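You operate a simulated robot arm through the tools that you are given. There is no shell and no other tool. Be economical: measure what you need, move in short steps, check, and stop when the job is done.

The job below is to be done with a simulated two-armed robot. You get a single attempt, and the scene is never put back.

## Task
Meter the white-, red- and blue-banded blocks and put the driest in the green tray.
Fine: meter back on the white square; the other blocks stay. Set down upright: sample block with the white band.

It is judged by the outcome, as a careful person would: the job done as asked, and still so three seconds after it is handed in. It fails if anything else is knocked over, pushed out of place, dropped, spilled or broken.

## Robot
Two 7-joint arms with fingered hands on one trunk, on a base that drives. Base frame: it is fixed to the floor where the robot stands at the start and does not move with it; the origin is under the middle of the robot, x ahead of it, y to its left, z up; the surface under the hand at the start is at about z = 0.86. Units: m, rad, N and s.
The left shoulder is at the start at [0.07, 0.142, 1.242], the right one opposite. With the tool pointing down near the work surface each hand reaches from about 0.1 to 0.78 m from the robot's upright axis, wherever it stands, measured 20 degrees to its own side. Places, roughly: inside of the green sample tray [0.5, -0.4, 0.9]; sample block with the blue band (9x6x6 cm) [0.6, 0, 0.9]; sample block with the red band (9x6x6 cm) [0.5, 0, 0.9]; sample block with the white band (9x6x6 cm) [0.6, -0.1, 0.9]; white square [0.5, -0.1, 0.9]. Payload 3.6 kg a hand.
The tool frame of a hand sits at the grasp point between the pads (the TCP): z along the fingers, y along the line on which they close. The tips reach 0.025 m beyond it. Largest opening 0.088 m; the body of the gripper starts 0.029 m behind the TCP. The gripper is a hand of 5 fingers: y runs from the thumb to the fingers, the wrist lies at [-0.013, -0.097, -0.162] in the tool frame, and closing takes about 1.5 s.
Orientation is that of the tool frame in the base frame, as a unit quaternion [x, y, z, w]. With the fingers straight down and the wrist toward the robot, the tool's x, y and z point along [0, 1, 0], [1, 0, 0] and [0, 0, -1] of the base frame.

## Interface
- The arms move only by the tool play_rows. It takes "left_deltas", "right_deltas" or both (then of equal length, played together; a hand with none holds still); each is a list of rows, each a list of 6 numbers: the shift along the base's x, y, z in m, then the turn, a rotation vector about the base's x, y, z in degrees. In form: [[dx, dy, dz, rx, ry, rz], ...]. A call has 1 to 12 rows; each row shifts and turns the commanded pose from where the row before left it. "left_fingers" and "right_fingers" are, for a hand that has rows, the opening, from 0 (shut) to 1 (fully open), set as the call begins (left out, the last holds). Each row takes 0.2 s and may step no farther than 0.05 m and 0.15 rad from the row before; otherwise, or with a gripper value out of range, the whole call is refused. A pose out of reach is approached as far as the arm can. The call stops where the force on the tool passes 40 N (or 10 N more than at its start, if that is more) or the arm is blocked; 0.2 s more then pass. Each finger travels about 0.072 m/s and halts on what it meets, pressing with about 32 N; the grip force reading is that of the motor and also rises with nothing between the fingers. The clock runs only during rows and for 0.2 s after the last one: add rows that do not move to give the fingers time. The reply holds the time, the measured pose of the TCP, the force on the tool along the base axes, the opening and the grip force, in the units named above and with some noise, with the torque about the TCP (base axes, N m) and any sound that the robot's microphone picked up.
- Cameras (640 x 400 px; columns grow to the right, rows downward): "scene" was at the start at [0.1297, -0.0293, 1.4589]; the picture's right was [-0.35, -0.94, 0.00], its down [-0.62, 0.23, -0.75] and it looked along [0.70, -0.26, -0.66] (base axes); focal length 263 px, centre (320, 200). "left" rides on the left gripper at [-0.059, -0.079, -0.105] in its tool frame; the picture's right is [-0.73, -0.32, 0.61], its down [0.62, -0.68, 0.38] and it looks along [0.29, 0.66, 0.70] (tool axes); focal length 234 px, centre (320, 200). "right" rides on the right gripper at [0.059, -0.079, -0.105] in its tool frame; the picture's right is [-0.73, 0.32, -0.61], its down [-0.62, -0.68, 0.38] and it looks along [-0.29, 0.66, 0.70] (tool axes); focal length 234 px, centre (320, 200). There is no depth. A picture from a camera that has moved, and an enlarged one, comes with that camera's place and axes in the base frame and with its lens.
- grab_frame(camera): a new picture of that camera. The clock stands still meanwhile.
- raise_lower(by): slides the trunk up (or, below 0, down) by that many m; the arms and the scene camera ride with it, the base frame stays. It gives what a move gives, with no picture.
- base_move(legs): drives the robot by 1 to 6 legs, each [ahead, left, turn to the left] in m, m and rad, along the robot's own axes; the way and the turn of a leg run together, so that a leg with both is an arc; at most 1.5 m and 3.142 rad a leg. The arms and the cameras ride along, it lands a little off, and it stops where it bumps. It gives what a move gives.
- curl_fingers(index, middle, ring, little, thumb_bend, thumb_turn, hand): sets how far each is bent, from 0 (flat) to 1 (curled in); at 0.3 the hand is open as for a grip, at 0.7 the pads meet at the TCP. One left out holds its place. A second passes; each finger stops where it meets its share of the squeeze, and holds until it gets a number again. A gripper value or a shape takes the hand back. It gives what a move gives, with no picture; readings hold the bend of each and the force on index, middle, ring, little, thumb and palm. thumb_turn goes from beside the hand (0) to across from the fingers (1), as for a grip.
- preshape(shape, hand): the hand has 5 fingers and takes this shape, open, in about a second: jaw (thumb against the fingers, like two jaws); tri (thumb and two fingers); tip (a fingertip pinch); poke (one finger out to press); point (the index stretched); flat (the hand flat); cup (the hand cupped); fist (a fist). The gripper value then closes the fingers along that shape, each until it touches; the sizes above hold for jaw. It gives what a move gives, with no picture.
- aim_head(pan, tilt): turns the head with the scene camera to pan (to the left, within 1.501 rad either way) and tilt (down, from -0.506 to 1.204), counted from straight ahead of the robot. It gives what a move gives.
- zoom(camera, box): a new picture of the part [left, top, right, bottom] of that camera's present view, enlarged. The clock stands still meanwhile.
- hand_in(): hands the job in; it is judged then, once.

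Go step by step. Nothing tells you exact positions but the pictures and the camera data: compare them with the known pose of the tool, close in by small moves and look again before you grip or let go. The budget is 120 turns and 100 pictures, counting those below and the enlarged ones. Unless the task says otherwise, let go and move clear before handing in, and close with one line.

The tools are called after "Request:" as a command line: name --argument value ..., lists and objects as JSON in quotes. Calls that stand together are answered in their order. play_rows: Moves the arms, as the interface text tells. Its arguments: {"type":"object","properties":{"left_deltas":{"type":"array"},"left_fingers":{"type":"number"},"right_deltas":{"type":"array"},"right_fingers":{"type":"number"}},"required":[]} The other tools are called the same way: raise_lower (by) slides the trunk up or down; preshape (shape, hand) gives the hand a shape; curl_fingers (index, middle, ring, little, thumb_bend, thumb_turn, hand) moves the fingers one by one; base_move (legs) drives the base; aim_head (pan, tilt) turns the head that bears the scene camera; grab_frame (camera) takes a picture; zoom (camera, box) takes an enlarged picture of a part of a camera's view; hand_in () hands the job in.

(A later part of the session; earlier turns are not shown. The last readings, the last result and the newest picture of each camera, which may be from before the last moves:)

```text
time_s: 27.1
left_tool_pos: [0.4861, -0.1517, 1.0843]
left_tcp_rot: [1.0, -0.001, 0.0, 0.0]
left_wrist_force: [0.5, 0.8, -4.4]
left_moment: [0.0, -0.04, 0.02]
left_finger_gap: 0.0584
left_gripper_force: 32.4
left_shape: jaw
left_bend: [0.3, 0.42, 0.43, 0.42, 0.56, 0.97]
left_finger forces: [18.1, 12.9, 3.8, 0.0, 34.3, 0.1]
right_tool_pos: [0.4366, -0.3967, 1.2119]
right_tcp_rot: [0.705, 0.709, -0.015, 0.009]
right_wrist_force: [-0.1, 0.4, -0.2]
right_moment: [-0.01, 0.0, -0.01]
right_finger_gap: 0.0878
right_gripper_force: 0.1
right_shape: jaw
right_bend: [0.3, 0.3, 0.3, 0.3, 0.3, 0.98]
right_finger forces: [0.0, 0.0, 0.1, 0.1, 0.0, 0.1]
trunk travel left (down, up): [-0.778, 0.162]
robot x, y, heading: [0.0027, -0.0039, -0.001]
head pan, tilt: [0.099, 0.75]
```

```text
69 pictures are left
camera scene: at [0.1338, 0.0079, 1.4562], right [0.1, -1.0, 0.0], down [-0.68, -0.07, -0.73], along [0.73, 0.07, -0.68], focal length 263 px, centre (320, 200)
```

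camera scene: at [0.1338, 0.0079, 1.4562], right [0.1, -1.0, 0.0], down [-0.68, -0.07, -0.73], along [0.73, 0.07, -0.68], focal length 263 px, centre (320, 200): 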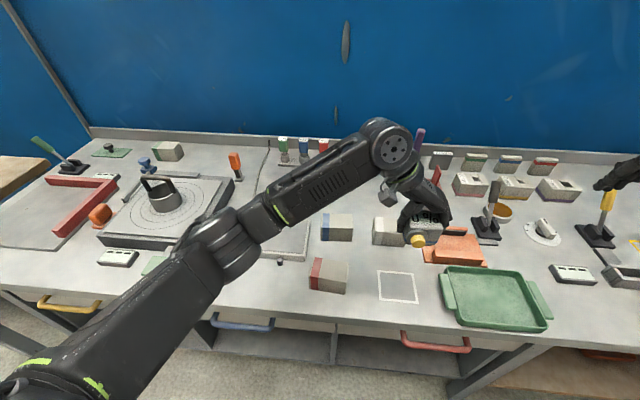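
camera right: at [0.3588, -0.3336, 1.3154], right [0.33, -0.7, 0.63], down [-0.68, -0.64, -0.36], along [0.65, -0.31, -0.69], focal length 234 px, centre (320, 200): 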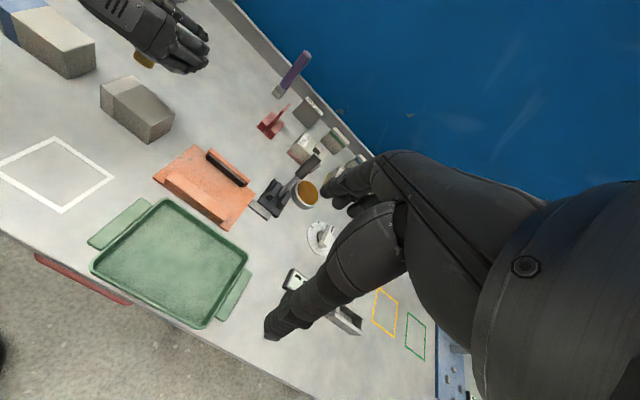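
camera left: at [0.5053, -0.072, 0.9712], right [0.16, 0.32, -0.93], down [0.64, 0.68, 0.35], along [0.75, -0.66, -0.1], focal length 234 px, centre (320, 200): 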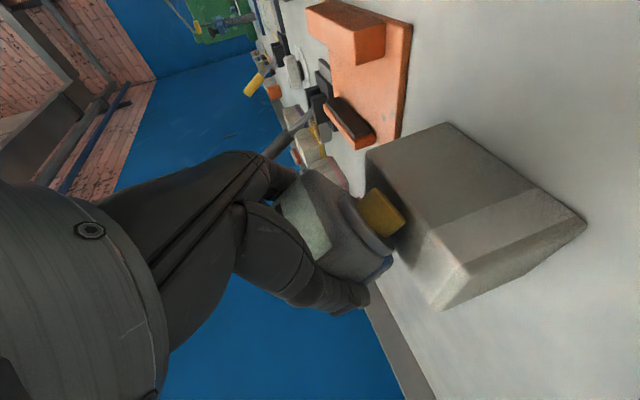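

Request:
play_rows --left_deltas '[[0, 0.045, 0.01, 0, 0, 0], [0, 0.045, 0.01, 0, 0, 0], [0, 0.045, 0.01, 0, 0, 0], [0, 0.045, 0.01, 0, 0, 0], [0, 0.04, 0.01, 0, 0, 0], [0, 0, 0, 0, 0, 0]]'

Request:
zoom --camera "scene" --box '[230, 140, 410, 260]'

```text
time_s: 28.5
left_tool_pos: [0.4858, 0.0679, 1.1341]
left_tcp_rot: [1.0, 0.0, 0.0, 0.0]
left_wrist_force: [-0.2, 0.9, -3.3]
left_moment: [0.0, -0.04, 0.0]
left_finger_gap: 0.0583
left_gripper_force: 32.3
left_shape: jaw
left_bend: [0.3, 0.43, 0.43, 0.42, 0.56, 0.97]
left_finger forces: [17.8, 13.1, 4.3, 0.1, 34.3, 0.1]
right_tool_pos: [0.4381, -0.3973, 1.2127]
right_tcp_rot: [0.705, 0.709, -0.014, 0.01]
right_wrist_force: [0.4, 0.6, -0.8]
right_moment: [-0.02, 0.02, -0.01]
right_finger_gap: 0.0879
right_gripper_force: 0.1
right_shape: jaw
right_bend: [0.3, 0.3, 0.3, 0.3, 0.3, 0.98]
right_finger forces: [0.0, 0.1, 0.0, 0.1, 0.0, 0.0]
trunk travel left (down, up): [-0.778, 0.162]
robot x, y, heading: [0.0021, -0.0007, 0.001]
head pan, tilt: [0.099, 0.75]
```

```text
3.33 times, centred on (320, 200) of scene
camera zoom: at [0.1342, 0.0071, 1.4562], right [0.1, -1.0, 0.0], down [-0.68, -0.07, -0.73], along [0.73, 0.07, -0.68], focal length 877 px, centre (320, 200)
```

zoom: 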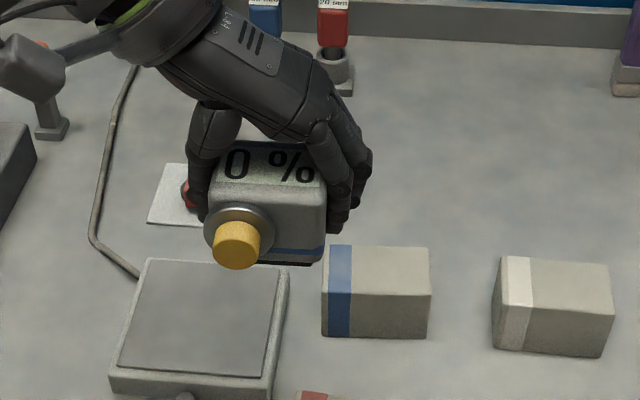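

Request:
zoom --camera "scene" --box '[280, 175, 330, 212]'

```text
10.81 times, centred on (305, 194) of scene
camera zoom: at [0.1342, 0.0071, 1.4562], right [0.1, -1.0, 0.0], down [-0.68, -0.07, -0.73], along [0.73, 0.07, -0.68], focal length 2843 px, centre (482, 270)
```

zoom: 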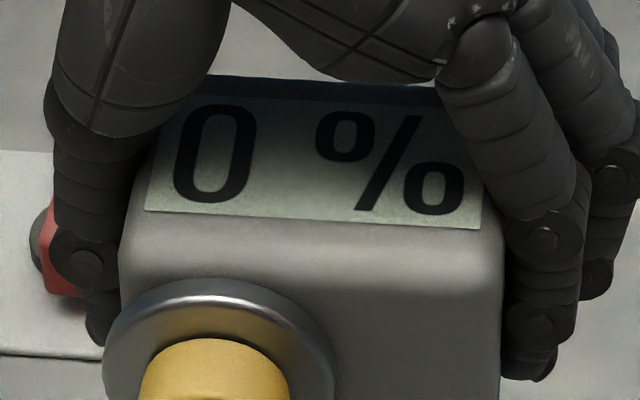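

It says "0 %" – likely the yellow part is a trigger button and the sensor is elsewhere (the base). I'll tip the meter to see its underside.

Request:
play_rows --left_deltas '[[-0.005, 0, 0.005, 0, 8, 0], [-0.005, 0, 0.005, 0, 8, 0], [-0.005, 0, 0.005, 0, 8, 0], [-0.005, 0, 0.005, 0, 8, 0], [-0.005, 0, 0.005, 0, 8, 0], [-0.005, 0, 0.005, 0, 8, 0], [-0.005, 0, 0.005, 0, 8, 0], [0, 0, 0, 0, 0, 0]]'

Request:
zoom --camera "scene" --box '[230, 110, 410, 230]'

```text
time_s: 30.3
left_tool_pos: [0.3996, 0.045, 1.1481]
left_tcp_rot: [0.883, 0.002, -0.47, 0.001]
left_wrist_force: [-0.3, 0.6, -4.4]
left_moment: [-0.01, -0.04, 0.01]
left_finger_gap: 0.0584
left_gripper_force: 32.2
left_shape: jaw
left_bend: [0.3, 0.42, 0.45, 0.42, 0.56, 0.98]
left_finger forces: [17.7, 14.1, 2.0, 0.1, 32.3, 0.1]
left hand out of reach, approached as far as the arm can: row 5, 6, 7
right_tool_pos: [0.4368, -0.3969, 1.2125]
right_tcp_rot: [0.705, 0.709, -0.014, 0.009]
right_wrist_force: [0.2, -0.9, 0.5]
right_moment: [-0.01, 0.0, -0.02]
right_finger_gap: 0.0875
right_gripper_force: 0.1
right_shape: jaw
right_bend: [0.3, 0.3, 0.3, 0.3, 0.3, 0.98]
right_finger forces: [0.0, 0.0, 0.1, 0.0, 0.0, 0.0]
trunk travel left (down, up): [-0.778, 0.162]
robot x, y, heading: [0.0021, 0.0012, -0.0]
head pan, tilt: [0.099, 0.75]
```

```text
3.33 times, centred on (320, 170) of scene
camera zoom: at [0.1336, 0.0077, 1.4562], right [0.1, -1.0, 0.0], down [-0.68, -0.07, -0.73], along [0.73, 0.07, -0.68], focal length 877 px, centre (320, 300)
```

zoom: 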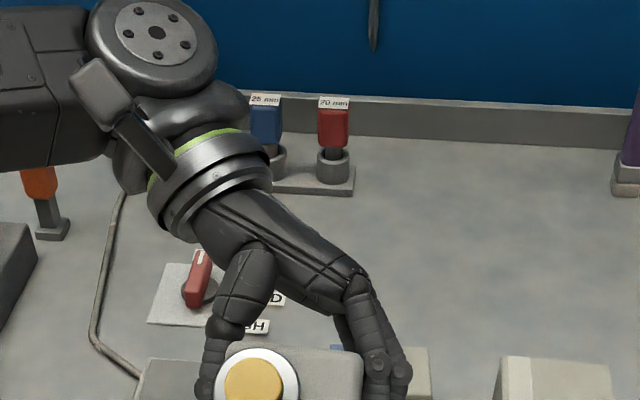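

Request:
zoom --camera "scene" --box '[260, 190, 380, 280]'

```text
4.44 times, centred on (320, 235) of scene
camera zoom: at [0.1336, 0.0077, 1.4562], right [0.1, -1.0, 0.0], down [-0.68, -0.07, -0.73], along [0.73, 0.07, -0.68], focal length 1169 px, centre (320, 44)
```

zoom: 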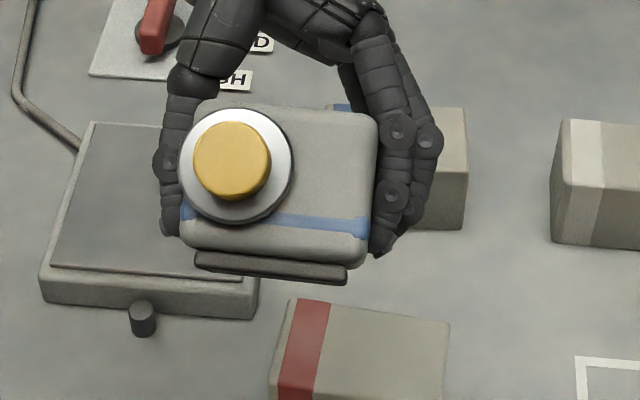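

Confirmed: a dark sensor pad sits under the base and the yellow part is the trigger button. Plan: hold the meter's base on a block with the left hand and press the button with the right index finger. First level the meter over the white block.

Request:
play_rows --left_deltas '[[0.015, 0, 0, 0, -8, 0], [0.02, 0, 0, 0, -8, 0], [0.02, 0, 0, 0, -8, 0], [0.02, 0, 0, 0, -8, 0], [0.02, 0, 0, 0, -8, 0], [0.02, -0.02, 0, 0, -8, 0], [0.02, -0.03, 0, 0, -8, 0], [0.02, -0.03, 0, 0, 0, 0], [0.02, -0.03, -0.01, 0, 0, 0], [0.02, -0.03, -0.02, 0, 0, 0], [0.02, -0.035, -0.02, 0, 0, 0], [0, 0, 0, 0, 0, 0]]'

Request:
preshape --hand "right" --shape "poke"

Request:
aim_head --pan -0.2 --tilt 0.75

Request:
grab_frame --camera "scene"

Request:
grab_frame --camera "right"

Request:
grab_frame --camera "left"

```text
time_s: 32.9
left_tool_pos: [0.6057, -0.1263, 1.0921]
left_tcp_rot: [1.0, 0.001, 0.0, 0.002]
left_wrist_force: [-0.5, 0.5, -4.0]
left_moment: [-0.02, -0.02, 0.01]
left_finger_gap: 0.0581
left_gripper_force: 31.6
left_shape: jaw
left_bend: [0.3, 0.42, 0.45, 0.42, 0.56, 0.98]
left_finger forces: [17.4, 14.0, 1.8, 0.0, 31.8, 0.1]
left hand out of reach, approached as far as the arm can: row 11
right_tool_pos: [0.4379, -0.3941, 1.2124]
right_tcp_rot: [0.705, 0.709, -0.015, 0.009]
right_wrist_force: [-0.6, 0.2, 0.1]
right_moment: [0.0, -0.05, 0.0]
right_finger_gap: 0.0881
right_gripper_force: 0.1
right_shape: jaw
right_bend: [0.3, 0.3, 0.3, 0.3, 0.3, 0.98]
right_finger forces: [0.0, 0.1, 0.0, 0.0, 0.0, 0.1]
trunk travel left (down, up): [-0.778, 0.162]
robot x, y, heading: [-0.0015, -0.0006, -0.004]
head pan, tilt: [0.099, 0.75]
```

```text
time_s: 33.8
left_tool_pos: [0.6051, -0.1279, 1.0929]
left_tcp_rot: [1.0, 0.0, 0.0, -0.001]
left_wrist_force: [-0.2, -0.1, -4.4]
left_moment: [-0.01, -0.02, -0.01]
left_finger_gap: 0.0582
left_gripper_force: 32.0
left_shape: jaw
left_bend: [0.3, 0.42, 0.45, 0.42, 0.56, 0.98]
left_finger forces: [17.5, 14.0, 1.7, 0.0, 31.8, 0.0]
right_tool_pos: [0.4375, -0.3957, 1.2117]
right_tcp_rot: [0.705, 0.709, -0.015, 0.008]
right_wrist_force: [0.1, 0.6, 0.1]
right_moment: [0.02, 0.0, -0.01]
right_finger_gap: 0.0001
right_gripper_force: 0.0
right_shape: poke
right_bend: [0.7, 0.7, 0.99, 0.99, 1.0, 1.0]
right_finger forces: [0.0, 0.0, 0.0, 0.0, 0.1, 0.1]
trunk travel left (down, up): [-0.778, 0.162]
robot x, y, heading: [0.0006, 0.0015, -0.001]
head pan, tilt: [0.099, 0.75]
```

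```text
time_s: 34.6
left_tool_pos: [0.6056, -0.1272, 1.0926]
left_tcp_rot: [1.0, -0.001, 0.0, 0.0]
left_wrist_force: [-0.1, -1.1, -4.2]
left_moment: [0.01, -0.02, -0.01]
left_finger_gap: 0.0583
left_gripper_force: 31.6
left_shape: jaw
left_bend: [0.3, 0.42, 0.45, 0.42, 0.56, 0.98]
left_finger forces: [17.5, 13.9, 1.7, 0.0, 31.7, 0.0]
right_tool_pos: [0.4375, -0.396, 1.211]
right_tcp_rot: [0.705, 0.709, -0.015, 0.009]
right_wrist_force: [-0.5, 0.0, -0.5]
right_moment: [0.03, -0.02, -0.01]
right_finger_gap: 0.0
right_gripper_force: 0.1
right_shape: poke
right_bend: [0.7, 0.7, 0.99, 0.99, 1.0, 1.0]
right_finger forces: [0.0, 0.0, 0.1, 0.1, 0.0, 0.0]
trunk travel left (down, up): [-0.778, 0.162]
robot x, y, heading: [0.0009, 0.0024, 0.004]
head pan, tilt: [-0.201, 0.75]
```

```text
64 pictures are left
camera scene: at [0.1327, -0.0166, 1.4562], right [-0.2, -0.98, 0.0], down [-0.67, 0.14, -0.73], along [0.72, -0.15, -0.68], focal length 263 px, centre (320, 200)
```

scene: 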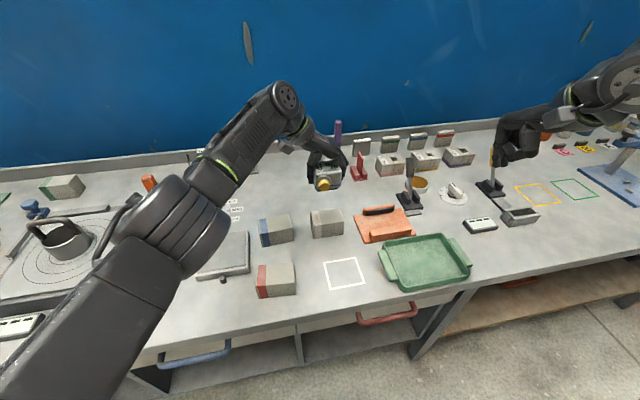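

```text
63 pictures are left
camera right: at [0.3591, -0.3336, 1.3153], right [0.33, -0.7, 0.63], down [-0.68, -0.64, -0.36], along [0.65, -0.31, -0.69], focal length 234 px, centre (320, 200)
```

right: 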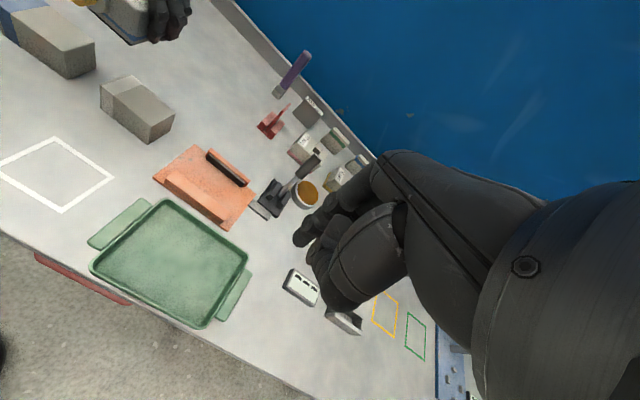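

```text
62 pictures are left
camera left: at [0.5472, -0.048, 1.1981], right [-0.73, 0.32, -0.61], down [0.62, 0.68, -0.38], along [0.29, -0.66, -0.7], focal length 234 px, centre (320, 200)
```

left: 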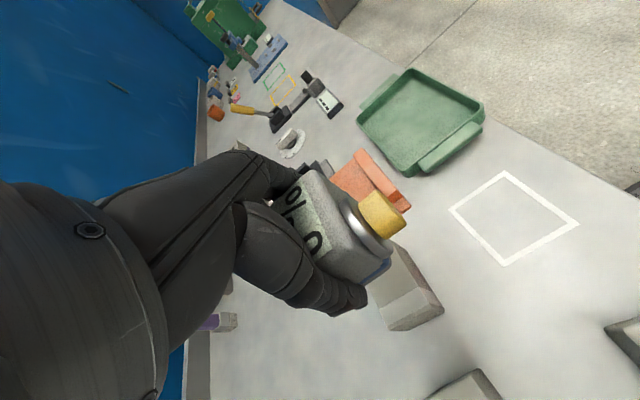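

Now lowering the meter onto the white block (centre taken as (0.62, −0.134), top 0.92), stopping just short.

Request:
play_rows --left_deltas '[[0.007, -0.003, -0.04, 0, 0, 0], [0.007, -0.004, -0.04, 0, 0, 0], [0, 0, -0.03, 0, 0, 0], [0, 0, -0.012, 0, 0, 0], [0, 0, 0, 0, 0, 0]]'

Request:
grab_frame --camera "left"

Request:
zoom --camera "scene" --box '[270, 150, 400, 260]'

```text
time_s: 35.8
left_tool_pos: [0.5961, -0.128, 0.9647]
left_tcp_rot: [1.0, 0.0, 0.0, -0.001]
left_wrist_force: [-0.6, -0.7, -2.9]
left_moment: [-0.01, -0.04, 0.01]
left_finger_gap: 0.0578
left_gripper_force: 32.1
left_shape: jaw
left_bend: [0.3, 0.42, 0.45, 0.42, 0.56, 0.98]
left_finger forces: [17.6, 14.0, 1.7, 0.0, 31.8, 0.1]
left hand out of reach, approached as far as the arm can: row 1, 2, 3
right_tool_pos: [0.4367, -0.3962, 1.2133]
right_tcp_rot: [0.705, 0.709, -0.015, 0.009]
right_wrist_force: [-1.2, 1.1, -0.8]
right_moment: [-0.01, 0.0, -0.03]
right_finger_gap: 0.0
right_gripper_force: 0.1
right_shape: poke
right_bend: [0.7, 0.7, 0.99, 0.99, 1.0, 1.0]
right_finger forces: [0.1, 0.0, 0.1, 0.1, 0.0, 0.0]
trunk travel left (down, up): [-0.778, 0.162]
robot x, y, heading: [-0.002, 0.0006, 0.006]
head pan, tilt: [-0.201, 0.75]
```

```text
61 pictures are left
camera left: at [0.538, -0.0479, 1.0705], right [-0.73, 0.32, -0.61], down [0.62, 0.68, -0.38], along [0.29, -0.66, -0.7], focal length 234 px, centre (320, 200)
```

left: 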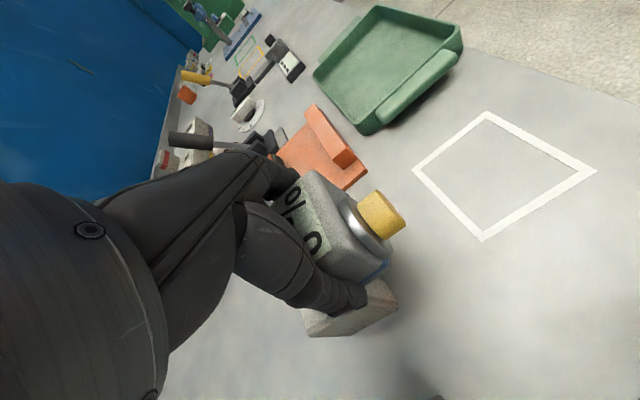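

```text
3.64 times, centred on (335, 205) of scene
camera zoom: at [0.1328, -0.0166, 1.4562], right [-0.2, -0.98, 0.0], down [-0.67, 0.14, -0.73], along [0.72, -0.15, -0.68], focal length 956 px, centre (266, 182)
```

zoom: 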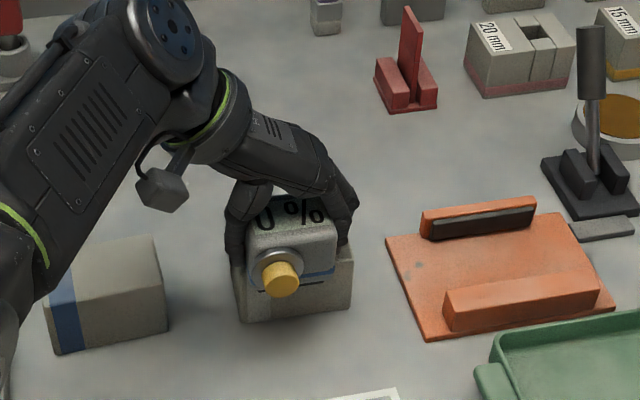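

The arm limits me at x = 0.596; yawing the hand 30° toward its natural pose should free it. Raise slightly, yaw and shift forward.

Request:
play_rows --left_deltas '[[0, 0, 0.02, 0, 0, 0], [0, 0, 0.01, 0, 0, 8], [0, 0, 0, 0, 0, 8], [0, 0, 0, 0, 0, 8], [0, 0, 0, 0, 0, 8], [0.012, -0.003, 0, 0, 0, 0], [0.012, -0.003, 0, 0, 0, 0], [0, 0, 0, 0, 0, 0]]'

Request:
grab_frame --camera "left"

Request:
zoom --camera "scene" --box '[270, 150, 400, 260]'

```text
time_s: 37.6
left_tool_pos: [0.6442, -0.1303, 0.9932]
left_tcp_rot: [0.97, 0.244, -0.001, -0.001]
left_wrist_force: [0.9, -0.9, -3.4]
left_moment: [0.01, -0.03, 0.01]
left_finger_gap: 0.0579
left_gripper_force: 31.9
left_shape: jaw
left_bend: [0.3, 0.42, 0.45, 0.42, 0.56, 0.98]
left_finger forces: [17.7, 14.0, 1.5, 0.0, 31.7, 0.1]
left hand out of reach, approached as far as the arm can: row 2, 3, 4, 5, 6, 7
right_tool_pos: [0.4374, -0.3959, 1.2126]
right_tcp_rot: [0.705, 0.709, -0.015, 0.01]
right_wrist_force: [-0.4, -0.5, -0.7]
right_moment: [-0.01, -0.01, -0.02]
right_finger_gap: 0.0
right_gripper_force: 0.1
right_shape: poke
right_bend: [0.7, 0.7, 0.99, 0.99, 1.0, 1.0]
right_finger forces: [0.0, 0.0, 0.0, 0.1, 0.1, 0.1]
trunk travel left (down, up): [-0.778, 0.162]
robot x, y, heading: [0.0008, 0.0003, 0.001]
head pan, tilt: [-0.201, 0.75]
```

```text
59 pictures are left
camera left: at [0.5557, -0.0887, 1.0991], right [-0.79, -0.06, -0.61], down [0.23, 0.9, -0.38], along [0.57, -0.44, -0.7], focal length 234 px, centre (320, 200)
```

left: 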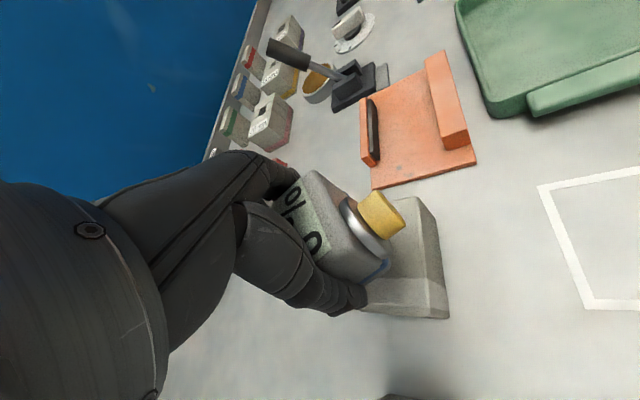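

```text
3.64 times, centred on (335, 205) of scene
camera zoom: at [0.1329, -0.0166, 1.4562], right [-0.2, -0.98, 0.0], down [-0.67, 0.14, -0.73], along [0.72, -0.15, -0.68], focal length 956 px, centre (266, 182)
```

zoom: 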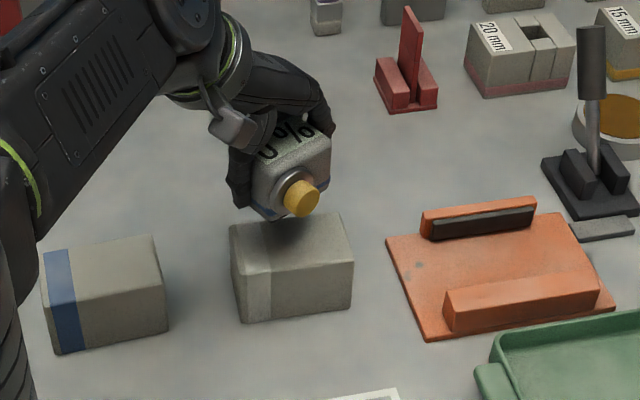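

The front top edge of the white block is at x ≈ 0.594, so its centre is (0.624, −0.134). Centre the meter and lower.

Request:
play_rows --left_deltas '[[-0.018, -0.004, 0, 0, 0, 0], [0, 0, -0.015, 0, 0, 0], [0, 0, -0.015, 0, 0, 0], [0, 0, -0.003, 0, 0, 0], [0, 0, 0, 0, 0, 0]]'

Request:
zoom --camera "scene" --box '[270, 150, 400, 260]'

```text
time_s: 38.8
left_tool_pos: [0.6375, -0.1306, 0.9577]
left_tcp_rot: [0.97, 0.243, 0.0, 0.0]
left_wrist_force: [0.5, -0.5, -0.8]
left_moment: [-0.05, -0.08, -0.06]
left_finger_gap: 0.0582
left_gripper_force: 32.3
left_shape: jaw
left_bend: [0.3, 0.42, 0.45, 0.42, 0.56, 0.98]
left_finger forces: [18.3, 14.3, 1.7, 0.1, 31.9, 0.0]
left hand out of reach, approached as far as the arm can: row 1, 3
right_tool_pos: [0.4374, -0.3963, 1.2124]
right_tcp_rot: [0.705, 0.709, -0.014, 0.009]
right_wrist_force: [0.4, -0.2, -0.6]
right_moment: [0.02, -0.01, 0.0]
right_finger_gap: 0.0
right_gripper_force: 0.0
right_shape: poke
right_bend: [0.7, 0.7, 0.99, 0.99, 1.0, 1.0]
right_finger forces: [0.0, 0.1, 0.0, 0.0, 0.1, 0.0]
trunk travel left (down, up): [-0.778, 0.162]
robot x, y, heading: [0.0023, -0.0013, 0.008]
head pan, tilt: [-0.201, 0.75]
```

```text
3.64 times, centred on (335, 205) of scene
camera zoom: at [0.1322, -0.0166, 1.4563], right [-0.2, -0.98, 0.0], down [-0.67, 0.14, -0.73], along [0.72, -0.15, -0.68], focal length 956 px, centre (266, 182)
```

zoom: 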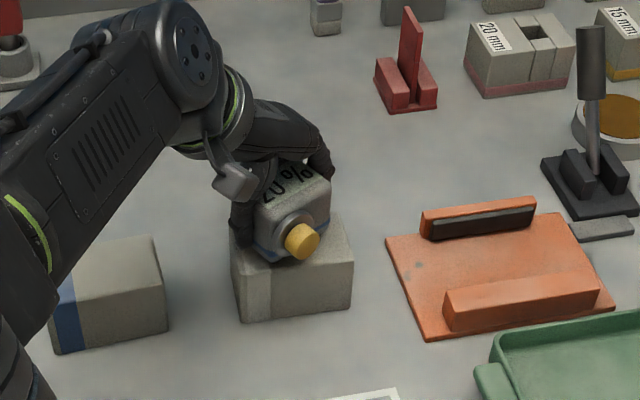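

The display appears to have changed to "20%" on pad contact. Zooming.

Request:
zoom --camera "scene" --box '[315, 190, 345, 225]'

Request:
zoom --camera "left" --box '[250, 140, 410, 290]'

```text
11.43 times, centred on (330, 208) of scene
camera zoom: at [0.1322, -0.0166, 1.4563], right [-0.2, -0.98, 0.0], down [-0.67, 0.14, -0.73], along [0.72, -0.15, -0.68], focal length 3006 px, centre (206, 114)
```

zoom: 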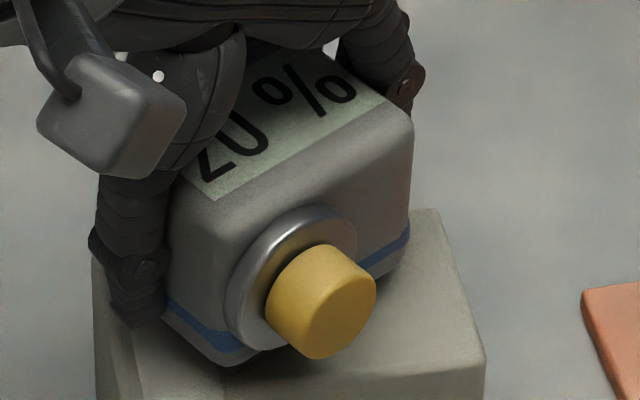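

```text
2.67 times, centred on (330, 215) of left
camera zoom: at [0.5483, -0.0883, 1.063], right [-0.79, -0.06, -0.61], down [0.23, 0.9, -0.38], along [0.57, -0.44, -0.7], focal length 624 px, centre (293, 160)
```

zoom: 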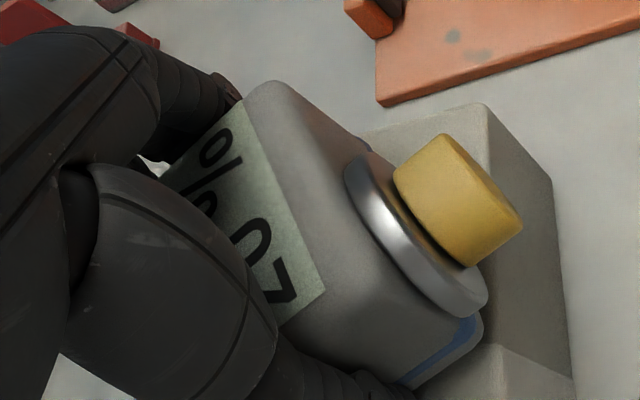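

White reads about 20 % (live on contact). Lift and go to the blue block.

Request:
play_rows --left_deltas '[[0, 0, 0.03, 0, 0, 0], [0, 0, 0.03, 0, 0, 0], [0, 0.035, 0, 0, 0, 0], [-0.003, 0.035, 0, 0, 0, 0], [-0.003, 0.035, 0, 0, 0, 0], [-0.003, 0.033, 0, 0, 0, 0], [0, 0, -0.02, 0, 0, 0], [0, 0, 0, 0, 0, 0]]'

Request:
grab_frame --camera "left"

Request:
zoom --camera "scene" --box '[220, 150, 380, 290]'

```text
time_s: 40.6
left_tool_pos: [0.6803, -0.0307, 0.9899]
left_tcp_rot: [0.97, 0.244, -0.001, -0.001]
left_wrist_force: [-0.1, -0.5, -3.2]
left_moment: [0.01, -0.03, 0.02]
left_finger_gap: 0.0582
left_gripper_force: 31.6
left_shape: jaw
left_bend: [0.3, 0.42, 0.45, 0.42, 0.56, 0.98]
left_finger forces: [17.9, 14.0, 1.5, 0.1, 31.7, 0.0]
left hand out of reach, approached as far as the arm can: row 1, 2, 3, 4, 5, 6
right_tool_pos: [0.4363, -0.3974, 1.2131]
right_tcp_rot: [0.705, 0.709, -0.015, 0.009]
right_wrist_force: [-0.5, 0.3, -0.2]
right_moment: [0.02, 0.0, -0.02]
right_finger_gap: 0.0
right_gripper_force: 0.1
right_shape: poke
right_bend: [0.7, 0.7, 0.99, 0.99, 1.0, 1.0]
right_finger forces: [0.1, 0.0, 0.1, 0.0, 0.1, 0.0]
trunk travel left (down, up): [-0.778, 0.162]
robot x, y, heading: [0.0027, 0.0007, 0.002]
head pan, tilt: [-0.201, 0.75]
```

```text
54 pictures are left
camera left: at [0.5911, 0.0111, 1.0959], right [-0.79, -0.06, -0.61], down [0.23, 0.9, -0.38], along [0.56, -0.44, -0.7], focal length 234 px, centre (320, 200)
```

left: 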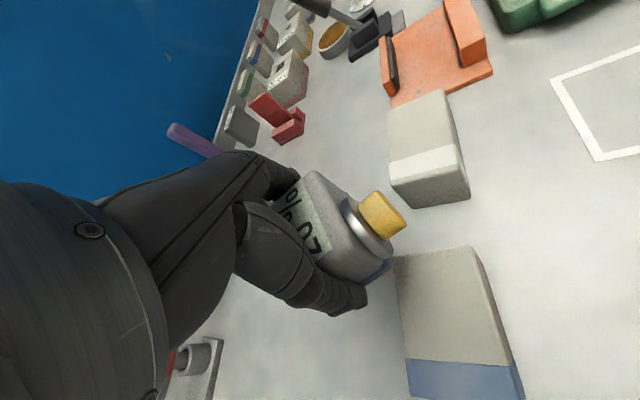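

```text
2.86 times, centred on (300, 220) of scene
camera zoom: at [0.1325, -0.0169, 1.4562], right [-0.2, -0.98, 0.0], down [-0.67, 0.14, -0.73], along [0.72, -0.15, -0.68], focal length 752 px, centre (377, 143)
```

zoom: 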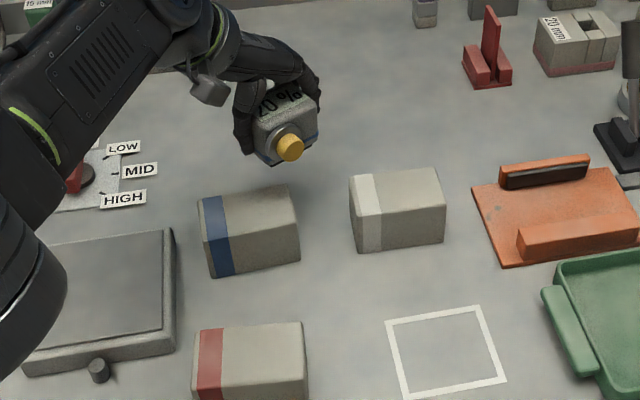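

Request:
zoom --camera "left" --box '[260, 150, 380, 270]'

Request:
play_rows --left_deltas '[[0, 0, 0.01, 0, 0, 8], [0, 0.01, 0, 0, 0, 8], [0, 0.01, 0, 0, 0, 8], [-0.02, 0.012, 0, 0, 0, 8], [-0.02, 0.011, 0, 0, 0, 0], [-0.012, 0, 0, 0, 0, 0], [0, 0, 0, 0, 0, 0]]'

Request:
grab_frame --camera "left"

```text
3.33 times, centred on (320, 210) of left
camera zoom: at [0.5911, 0.0111, 1.0959], right [-0.79, -0.06, -0.61], down [0.23, 0.9, -0.38], along [0.56, -0.44, -0.7], focal length 781 px, centre (320, 167)
```

zoom: 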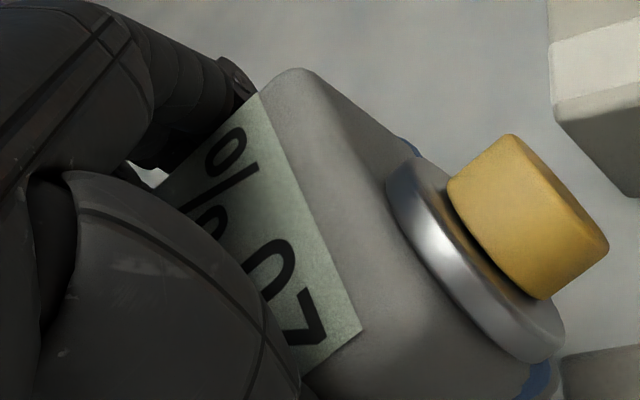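

```text
time_s: 42.2
left_tool_pos: [0.6271, 0.0129, 1.0009]
left_tcp_rot: [0.865, 0.502, -0.001, 0.0]
left_wrist_force: [0.1, -0.2, -4.3]
left_moment: [-0.03, -0.01, -0.01]
left_finger_gap: 0.0581
left_gripper_force: 32.0
left_shape: jaw
left_bend: [0.3, 0.42, 0.45, 0.42, 0.56, 0.98]
left_finger forces: [17.6, 14.0, 1.4, 0.1, 31.5, 0.0]
right_tool_pos: [0.4373, -0.3951, 1.2126]
right_tcp_rot: [0.705, 0.709, -0.015, 0.009]
right_wrist_force: [0.6, 0.2, 0.0]
right_moment: [-0.03, 0.01, 0.03]
right_finger_gap: 0.0001
right_gripper_force: 0.1
right_shape: poke
right_bend: [0.7, 0.7, 0.99, 0.99, 1.0, 1.0]
right_finger forces: [0.0, 0.0, 0.0, 0.0, 0.0, 0.1]
trunk travel left (down, up): [-0.778, 0.162]
robot x, y, heading: [0.0012, 0.0027, 0.0]
head pan, tilt: [-0.201, 0.75]
```

```text
51 pictures are left
camera left: at [0.5302, 0.001, 1.1065], right [-0.64, -0.47, -0.61], down [-0.28, 0.88, -0.38], along [0.71, -0.07, -0.7], focal length 234 px, centre (320, 200)
```

left: 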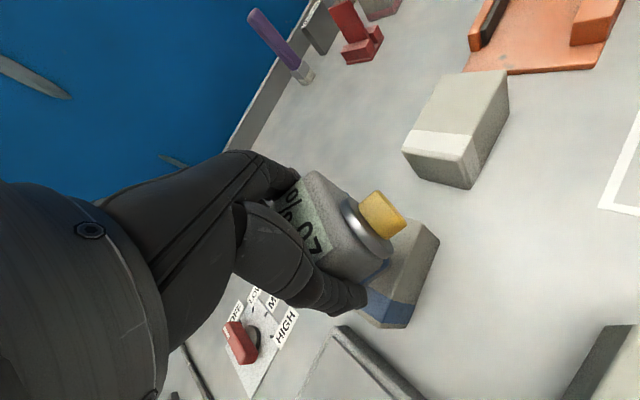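

Request:
play_rows --left_deltas '[[0, 0, -0.02, 0, 0, 0], [0, 0, -0.02, 0, 0, 0], [0, 0, -0.003, 0, 0, 0], [0, 0, -0.002, 0, 0, 0], [0, 0, 0, 0, 0, 0]]'

Request:
zoom --camera "left" --box '[260, 150, 380, 270]'

Request:
zoom --camera "scene" --box '[230, 170, 330, 260]'

```text
time_s: 43.4
left_tool_pos: [0.6268, 0.013, 0.9566]
left_tcp_rot: [0.865, 0.501, 0.0, 0.001]
left_wrist_force: [0.5, 2.0, 5.4]
left_moment: [-0.02, -0.24, 0.03]
left_finger_gap: 0.0581
left_gripper_force: 31.4
left_shape: jaw
left_bend: [0.3, 0.42, 0.45, 0.42, 0.56, 0.98]
left_finger forces: [18.7, 14.4, 2.2, 0.1, 32.0, 0.0]
right_tool_pos: [0.4355, -0.3958, 1.2142]
right_tcp_rot: [0.705, 0.709, -0.014, 0.01]
right_wrist_force: [-0.7, -0.3, -0.7]
right_moment: [-0.02, 0.04, -0.03]
right_finger_gap: 0.0
right_gripper_force: 0.0
right_shape: poke
right_bend: [0.7, 0.7, 0.99, 0.99, 1.0, 1.0]
right_finger forces: [0.0, 0.0, 0.0, 0.0, 0.0, 0.0]
trunk travel left (down, up): [-0.778, 0.162]
robot x, y, heading: [0.0007, -0.0015, 0.0]
head pan, tilt: [-0.201, 0.75]
```

```text
3.33 times, centred on (320, 210) of left
camera zoom: at [0.5291, 0.0016, 1.0629], right [-0.64, -0.47, -0.61], down [-0.28, 0.88, -0.38], along [0.71, -0.08, -0.7], focal length 781 px, centre (320, 167)
```

zoom: 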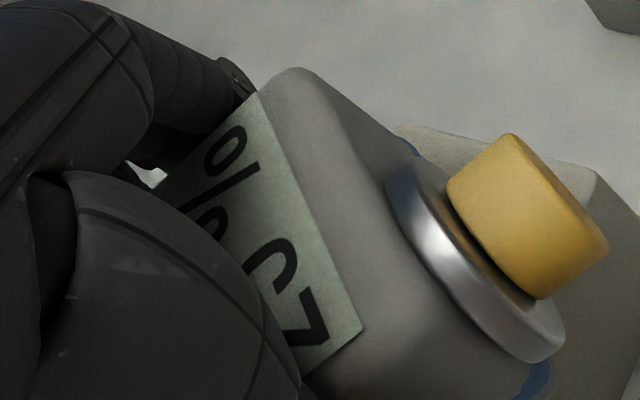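

```text
4.44 times, centred on (280, 215) of scene
camera zoom: at [0.1311, -0.0162, 1.4565], right [-0.2, -0.98, 0.0], down [-0.67, 0.14, -0.73], along [0.72, -0.15, -0.68], focal length 1169 px, centre (498, 133)
```

zoom: 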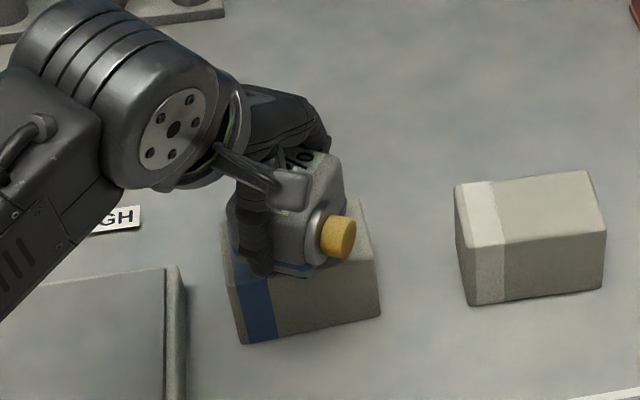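

Blue reads "2?" with a different second digit. I'll lift and bring the meter to the clear reading pose used before.

Request:
play_rows --left_deltas '[[0, 0, 0.03, 0, 0, 0], [0, 0, 0.03, 0, 0, 0], [-0.02, 0.007, 0.03, 0, 0, -7.5], [-0.02, 0.007, 0.03, 0, 0, -7.5], [-0.02, 0.007, 0.03, 0, 0, -7.5], [-0.02, 0.007, 0.02, 0, 0, -7.5], [-0.02, 0.007, 0.01, 0, 0, -7.5], [-0.02, 0.007, 0, 0, 0, -7.5], [-0.02, 0.007, 0, 0, 0, -7.5], [0, 0.006, 0, 0, 0, -7.5], [0, 0, 0, 0, 0, 0]]'

Request:
aim_head --pan 0.1 --tilt 0.75

Request:
zoom --camera "scene" --box '[270, 165, 340, 220]'

```text
time_s: 45.8
left_tool_pos: [0.4883, 0.0666, 1.136]
left_tcp_rot: [1.0, 0.001, -0.002, -0.001]
left_wrist_force: [-0.1, 0.1, -2.9]
left_moment: [-0.05, 0.0, -0.03]
left_finger_gap: 0.0582
left_gripper_force: 31.9
left_shape: jaw
left_bend: [0.3, 0.42, 0.45, 0.42, 0.56, 0.98]
left_finger forces: [17.4, 13.9, 1.6, 0.0, 31.1, 0.0]
right_tool_pos: [0.4373, -0.3962, 1.2118]
right_tcp_rot: [0.706, 0.708, -0.015, 0.009]
right_wrist_force: [0.3, 0.4, -0.2]
right_moment: [0.0, 0.02, -0.03]
right_finger_gap: 0.0001
right_gripper_force: 0.1
right_shape: poke
right_bend: [0.7, 0.7, 0.99, 0.99, 1.0, 1.0]
right_finger forces: [0.0, 0.0, 0.1, 0.0, 0.1, 0.0]
trunk travel left (down, up): [-0.778, 0.162]
robot x, y, heading: [0.0007, 0.0014, -0.001]
head pan, tilt: [-0.201, 0.75]
```

```text
time_s: 46.6
left_tool_pos: [0.4875, 0.0672, 1.1355]
left_tcp_rot: [1.0, 0.002, -0.001, -0.001]
left_wrist_force: [-0.3, -0.1, -3.8]
left_moment: [-0.06, -0.04, 0.03]
left_finger_gap: 0.0581
left_gripper_force: 32.1
left_shape: jaw
left_bend: [0.3, 0.42, 0.45, 0.42, 0.56, 0.98]
left_finger forces: [17.3, 14.0, 1.6, 0.1, 31.1, 0.0]
right_tool_pos: [0.4372, -0.3955, 1.2131]
right_tcp_rot: [0.705, 0.709, -0.015, 0.008]
right_wrist_force: [0.3, -0.4, 0.1]
right_moment: [-0.03, 0.0, 0.01]
right_finger_gap: 0.0
right_gripper_force: 0.1
right_shape: poke
right_bend: [0.7, 0.7, 0.99, 0.99, 1.0, 1.0]
right_finger forces: [0.0, 0.0, 0.1, 0.0, 0.1, 0.0]
trunk travel left (down, up): [-0.778, 0.162]
robot x, y, heading: [-0.0021, -0.0015, -0.0]
head pan, tilt: [0.099, 0.75]
```

```text
7.27 times, centred on (305, 192) of scene
camera zoom: at [0.1337, 0.0083, 1.4562], right [0.1, -1.0, 0.0], down [-0.68, -0.07, -0.73], along [0.73, 0.07, -0.68], focal length 1913 px, centre (429, 254)
```

zoom: 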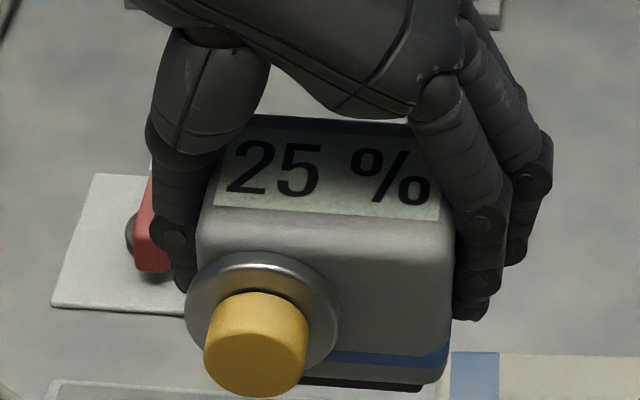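

Blue = 25 %. Now the red block, straight below.

Request:
play_rows --left_deltas '[[-0.006, -0.02, -0.02, 0, 0, 0], [-0.006, -0.02, -0.03, 0, 0, 0], [0, 0, -0.04, 0, 0, 0], [0, 0, -0.04, 0, 0, 0], [0, 0, 0, 0, 0, 0]]'

Request:
grab_frame --camera "left"

Request:
zoom --camera "scene" --box '[230, 180, 410, 310]'

```text
time_s: 47.8
left_tool_pos: [0.4758, 0.03, 1.0054]
left_tcp_rot: [1.0, 0.003, -0.001, -0.001]
left_wrist_force: [-0.5, -0.3, -3.4]
left_moment: [0.02, -0.03, 0.01]
left_finger_gap: 0.0581
left_gripper_force: 32.2
left_shape: jaw
left_bend: [0.3, 0.42, 0.45, 0.42, 0.56, 0.98]
left_finger forces: [17.2, 14.0, 1.7, 0.0, 31.1, 0.0]
right_tool_pos: [0.4373, -0.3968, 1.213]
right_tcp_rot: [0.705, 0.709, -0.015, 0.008]
right_wrist_force: [-0.9, 0.1, 1.2]
right_moment: [0.01, 0.04, -0.02]
right_finger_gap: 0.0
right_gripper_force: 0.2
right_shape: poke
right_bend: [0.7, 0.7, 0.99, 0.99, 1.0, 1.0]
right_finger forces: [0.0, 0.1, 0.1, 0.1, 0.1, 0.1]
trunk travel left (down, up): [-0.778, 0.162]
robot x, y, heading: [0.0035, 0.0008, -0.001]
head pan, tilt: [0.099, 0.75]
```

```text
47 pictures are left
camera left: at [0.4174, 0.1073, 1.1116], right [-0.73, 0.32, -0.61], down [0.62, 0.68, -0.38], along [0.29, -0.66, -0.7], focal length 234 px, centre (320, 200)
```

left: 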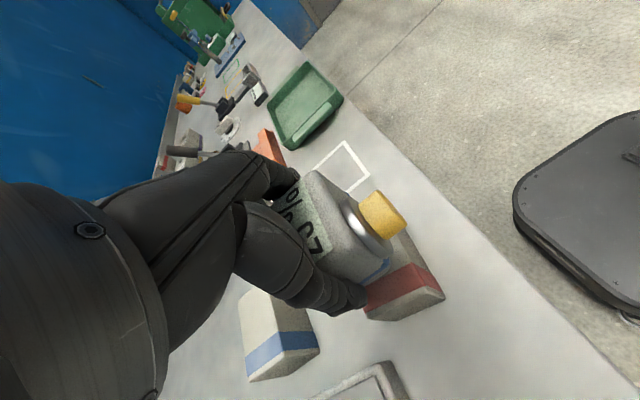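

```text
3.08 times, centred on (320, 245) of scene
camera zoom: at [0.1337, 0.0077, 1.4562], right [0.1, -1.0, 0.0], down [-0.68, -0.07, -0.73], along [0.73, 0.07, -0.68], focal length 809 px, centre (320, 62)
```

zoom: 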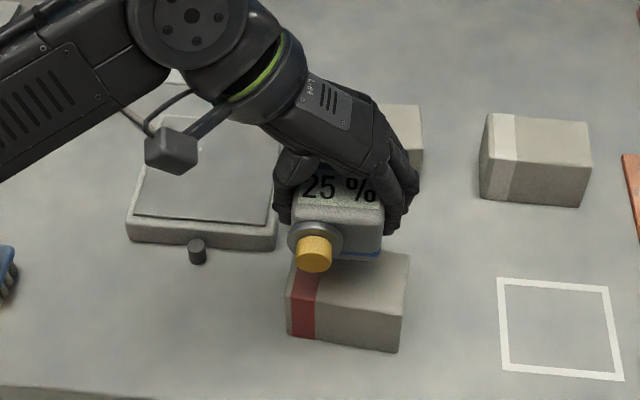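

Request:
play_rows --left_deltas '[[0.006, -0.01, -0.01, 0, 0, 0], [0, 0, -0.02, 0, 0, 0], [0, 0, -0.013, 0, 0, 0], [0, 0, -0.003, 0, 0, 0], [0, 0, -0.002, 0, 0, 0], [0, 0, 0, 0, 0, 0]]'

Request:
zoom --camera "scene" --box '[270, 210, 370, 290]'

```text
time_s: 49.2
left_tool_pos: [0.4816, 0.0184, 0.9576]
left_tcp_rot: [1.0, 0.002, 0.0, 0.0]
left_wrist_force: [0.4, 0.4, 3.3]
left_moment: [-0.09, -0.05, 0.04]
left_finger_gap: 0.0581
left_gripper_force: 32.0
left_shape: jaw
left_bend: [0.3, 0.42, 0.45, 0.42, 0.57, 0.98]
left_finger forces: [17.5, 14.0, 1.9, 0.1, 31.6, 0.1]
right_tool_pos: [0.4364, -0.3955, 1.2133]
right_tcp_rot: [0.705, 0.709, -0.014, 0.01]
right_wrist_force: [0.7, -1.0, -1.3]
right_moment: [-0.02, 0.03, -0.05]
right_finger_gap: 0.0001
right_gripper_force: 0.1
right_shape: poke
right_bend: [0.7, 0.7, 0.99, 0.99, 1.0, 1.0]
right_finger forces: [0.0, 0.0, 0.1, 0.1, 0.0, 0.0]
trunk travel left (down, up): [-0.778, 0.162]
robot x, y, heading: [-0.0029, -0.0018, 0.003]
head pan, tilt: [0.099, 0.75]
```

```text
5.00 times, centred on (320, 250) of scene
camera zoom: at [0.1332, 0.0082, 1.4564], right [0.1, -1.0, 0.0], down [-0.68, -0.07, -0.73], along [0.73, 0.07, -0.68], focal length 1315 px, centre (320, -50)
```

zoom: 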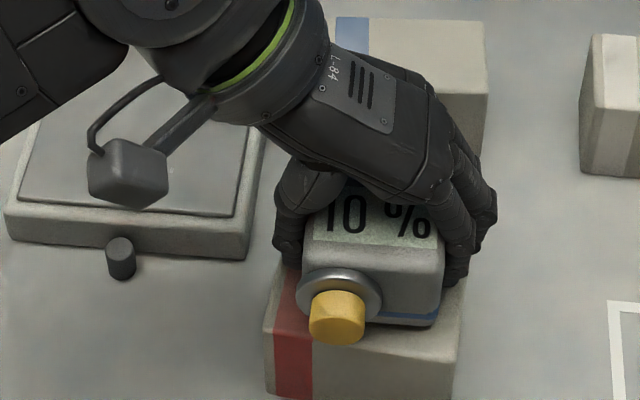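

Red appears to read 10 %. I'll wait a second on the block to see that the value is settled.

Request:
play_rows --left_deltas '[[0, 0, 0, 0, 0, 0], [0, 0, 0, 0, 0, 0], [0, 0, 0, 0, 0, 0], [0, 0, 0, 0, 0, 0], [0, 0, 0, 0, 0, 0], [0, 0, 0, 0, 0, 0], [0, 0, 0, 0, 0, 0], [0, 0, 0, 0, 0, 0], [0, 0, 0, 0, 0, 0], [0, 0, 0, 0, 0, 0]]'

Request:
zoom --camera "scene" --box '[300, 230, 350, 265]'

```text
time_s: 51.4
left_tool_pos: [0.4805, 0.0182, 0.9569]
left_tcp_rot: [1.0, 0.002, 0.0, -0.001]
left_wrist_force: [2.1, -1.2, 6.9]
left_moment: [-0.23, -0.06, 0.06]
left_finger_gap: 0.0579
left_gripper_force: 31.7
left_shape: jaw
left_bend: [0.3, 0.42, 0.45, 0.42, 0.57, 0.98]
left_finger forces: [18.1, 14.2, 2.4, 0.1, 31.6, 0.0]
right_tool_pos: [0.4363, -0.3969, 1.2139]
right_tcp_rot: [0.705, 0.709, -0.014, 0.01]
right_wrist_force: [-0.3, 1.5, 0.0]
right_moment: [0.01, 0.02, 0.01]
right_finger_gap: 0.0002
right_gripper_force: 0.0
right_shape: poke
right_bend: [0.7, 0.7, 0.99, 0.99, 1.0, 1.0]
right_finger forces: [0.0, 0.1, 0.0, 0.0, 0.0, 0.0]
trunk travel left (down, up): [-0.778, 0.162]
robot x, y, heading: [-0.003, 0.0005, 0.007]
head pan, tilt: [0.099, 0.75]
```

```text
11.43 times, centred on (325, 248) of scene
camera zoom: at [0.1329, 0.0082, 1.4563], right [0.1, -1.0, 0.0], down [-0.68, -0.07, -0.73], along [0.73, 0.07, -0.68], focal length 3006 px, centre (263, -343)
```

zoom: 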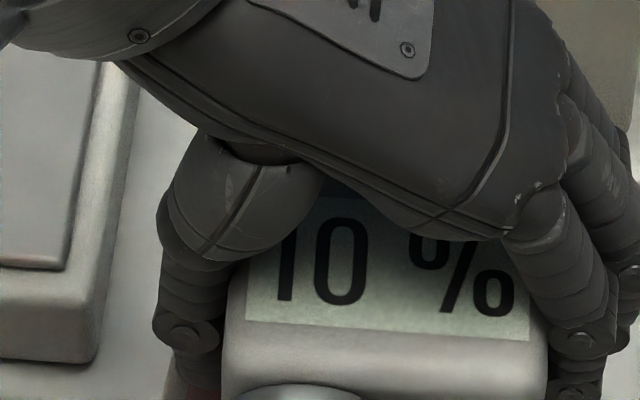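

Red is a steady 10 %. White was only touched briefly, so I'll re-meter it with a firmer dwell to be sure.

Request:
play_rows --left_deltas '[[0, 0, 0.04, 0, 0, 0], [0, 0, 0.04, 0, 0, 0], [0.02, -0.02, 0, 0, 0, 8], [0.02, -0.02, 0, 0, 0, 8], [0.02, -0.02, 0, 0, 0, 8], [0.02, -0.02, 0, 0, 0, 8], [0.02, -0.02, 0, 0, 0, 8], [0.02, -0.02, 0, 0, 0, 0], [0.02, -0.02, 0, 0, 0, 0], [0.003, -0.012, 0, 0, 0, 0], [0, 0, -0.03, 0, 0, 0], [0, 0, 0, 0, 0, 0]]'

Request:
grab_frame --camera "left"

Request:
zoom --camera "scene" --box '[300, 150, 480, 280]'

```text
time_s: 54.0
left_tool_pos: [0.6232, -0.1341, 1.006]
left_tcp_rot: [0.939, 0.344, -0.001, -0.001]
left_wrist_force: [0.3, 0.1, -3.5]
left_moment: [0.01, -0.04, 0.03]
left_finger_gap: 0.0581
left_gripper_force: 32.0
left_shape: jaw
left_bend: [0.3, 0.42, 0.45, 0.42, 0.57, 0.98]
left_finger forces: [16.9, 13.9, 1.9, 0.0, 30.6, 0.0]
right_tool_pos: [0.4376, -0.3954, 1.2122]
right_tcp_rot: [0.705, 0.709, -0.015, 0.009]
right_wrist_force: [0.2, 0.5, -0.9]
right_moment: [0.0, -0.03, -0.04]
right_finger_gap: 0.0
right_gripper_force: 0.1
right_shape: poke
right_bend: [0.7, 0.7, 0.99, 0.99, 1.0, 1.0]
right_finger forces: [0.0, 0.1, 0.0, 0.0, 0.0, 0.1]
trunk travel left (down, up): [-0.778, 0.162]
robot x, y, heading: [0.0013, 0.0005, 0.0]
head pan, tilt: [0.099, 0.75]
```

```text
43 pictures are left
camera left: at [0.5296, -0.1119, 1.1121], right [-0.76, -0.22, -0.61], down [0.04, 0.92, -0.38], along [0.64, -0.31, -0.7], focal length 234 px, centre (320, 200)
```

left: 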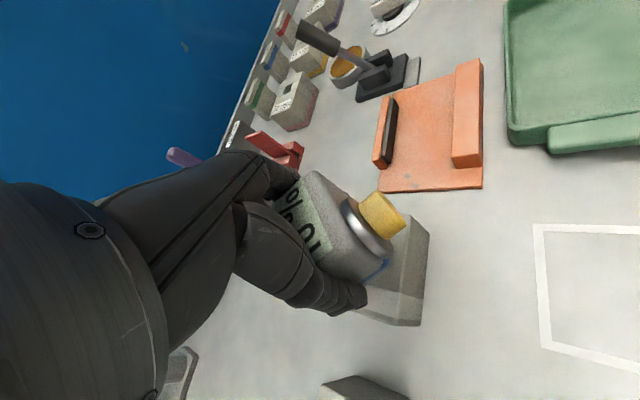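

```text
3.08 times, centred on (390, 215) of scene
camera zoom: at [0.134, 0.0079, 1.4562], right [0.1, -1.0, 0.0], down [-0.68, -0.07, -0.73], along [0.73, 0.07, -0.68], focal length 809 px, centre (105, 154)
```

zoom: 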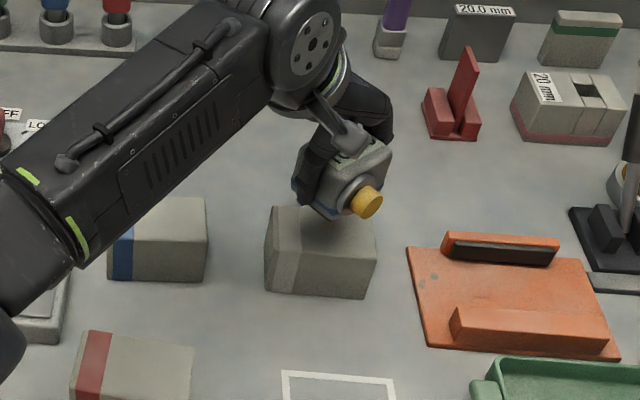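

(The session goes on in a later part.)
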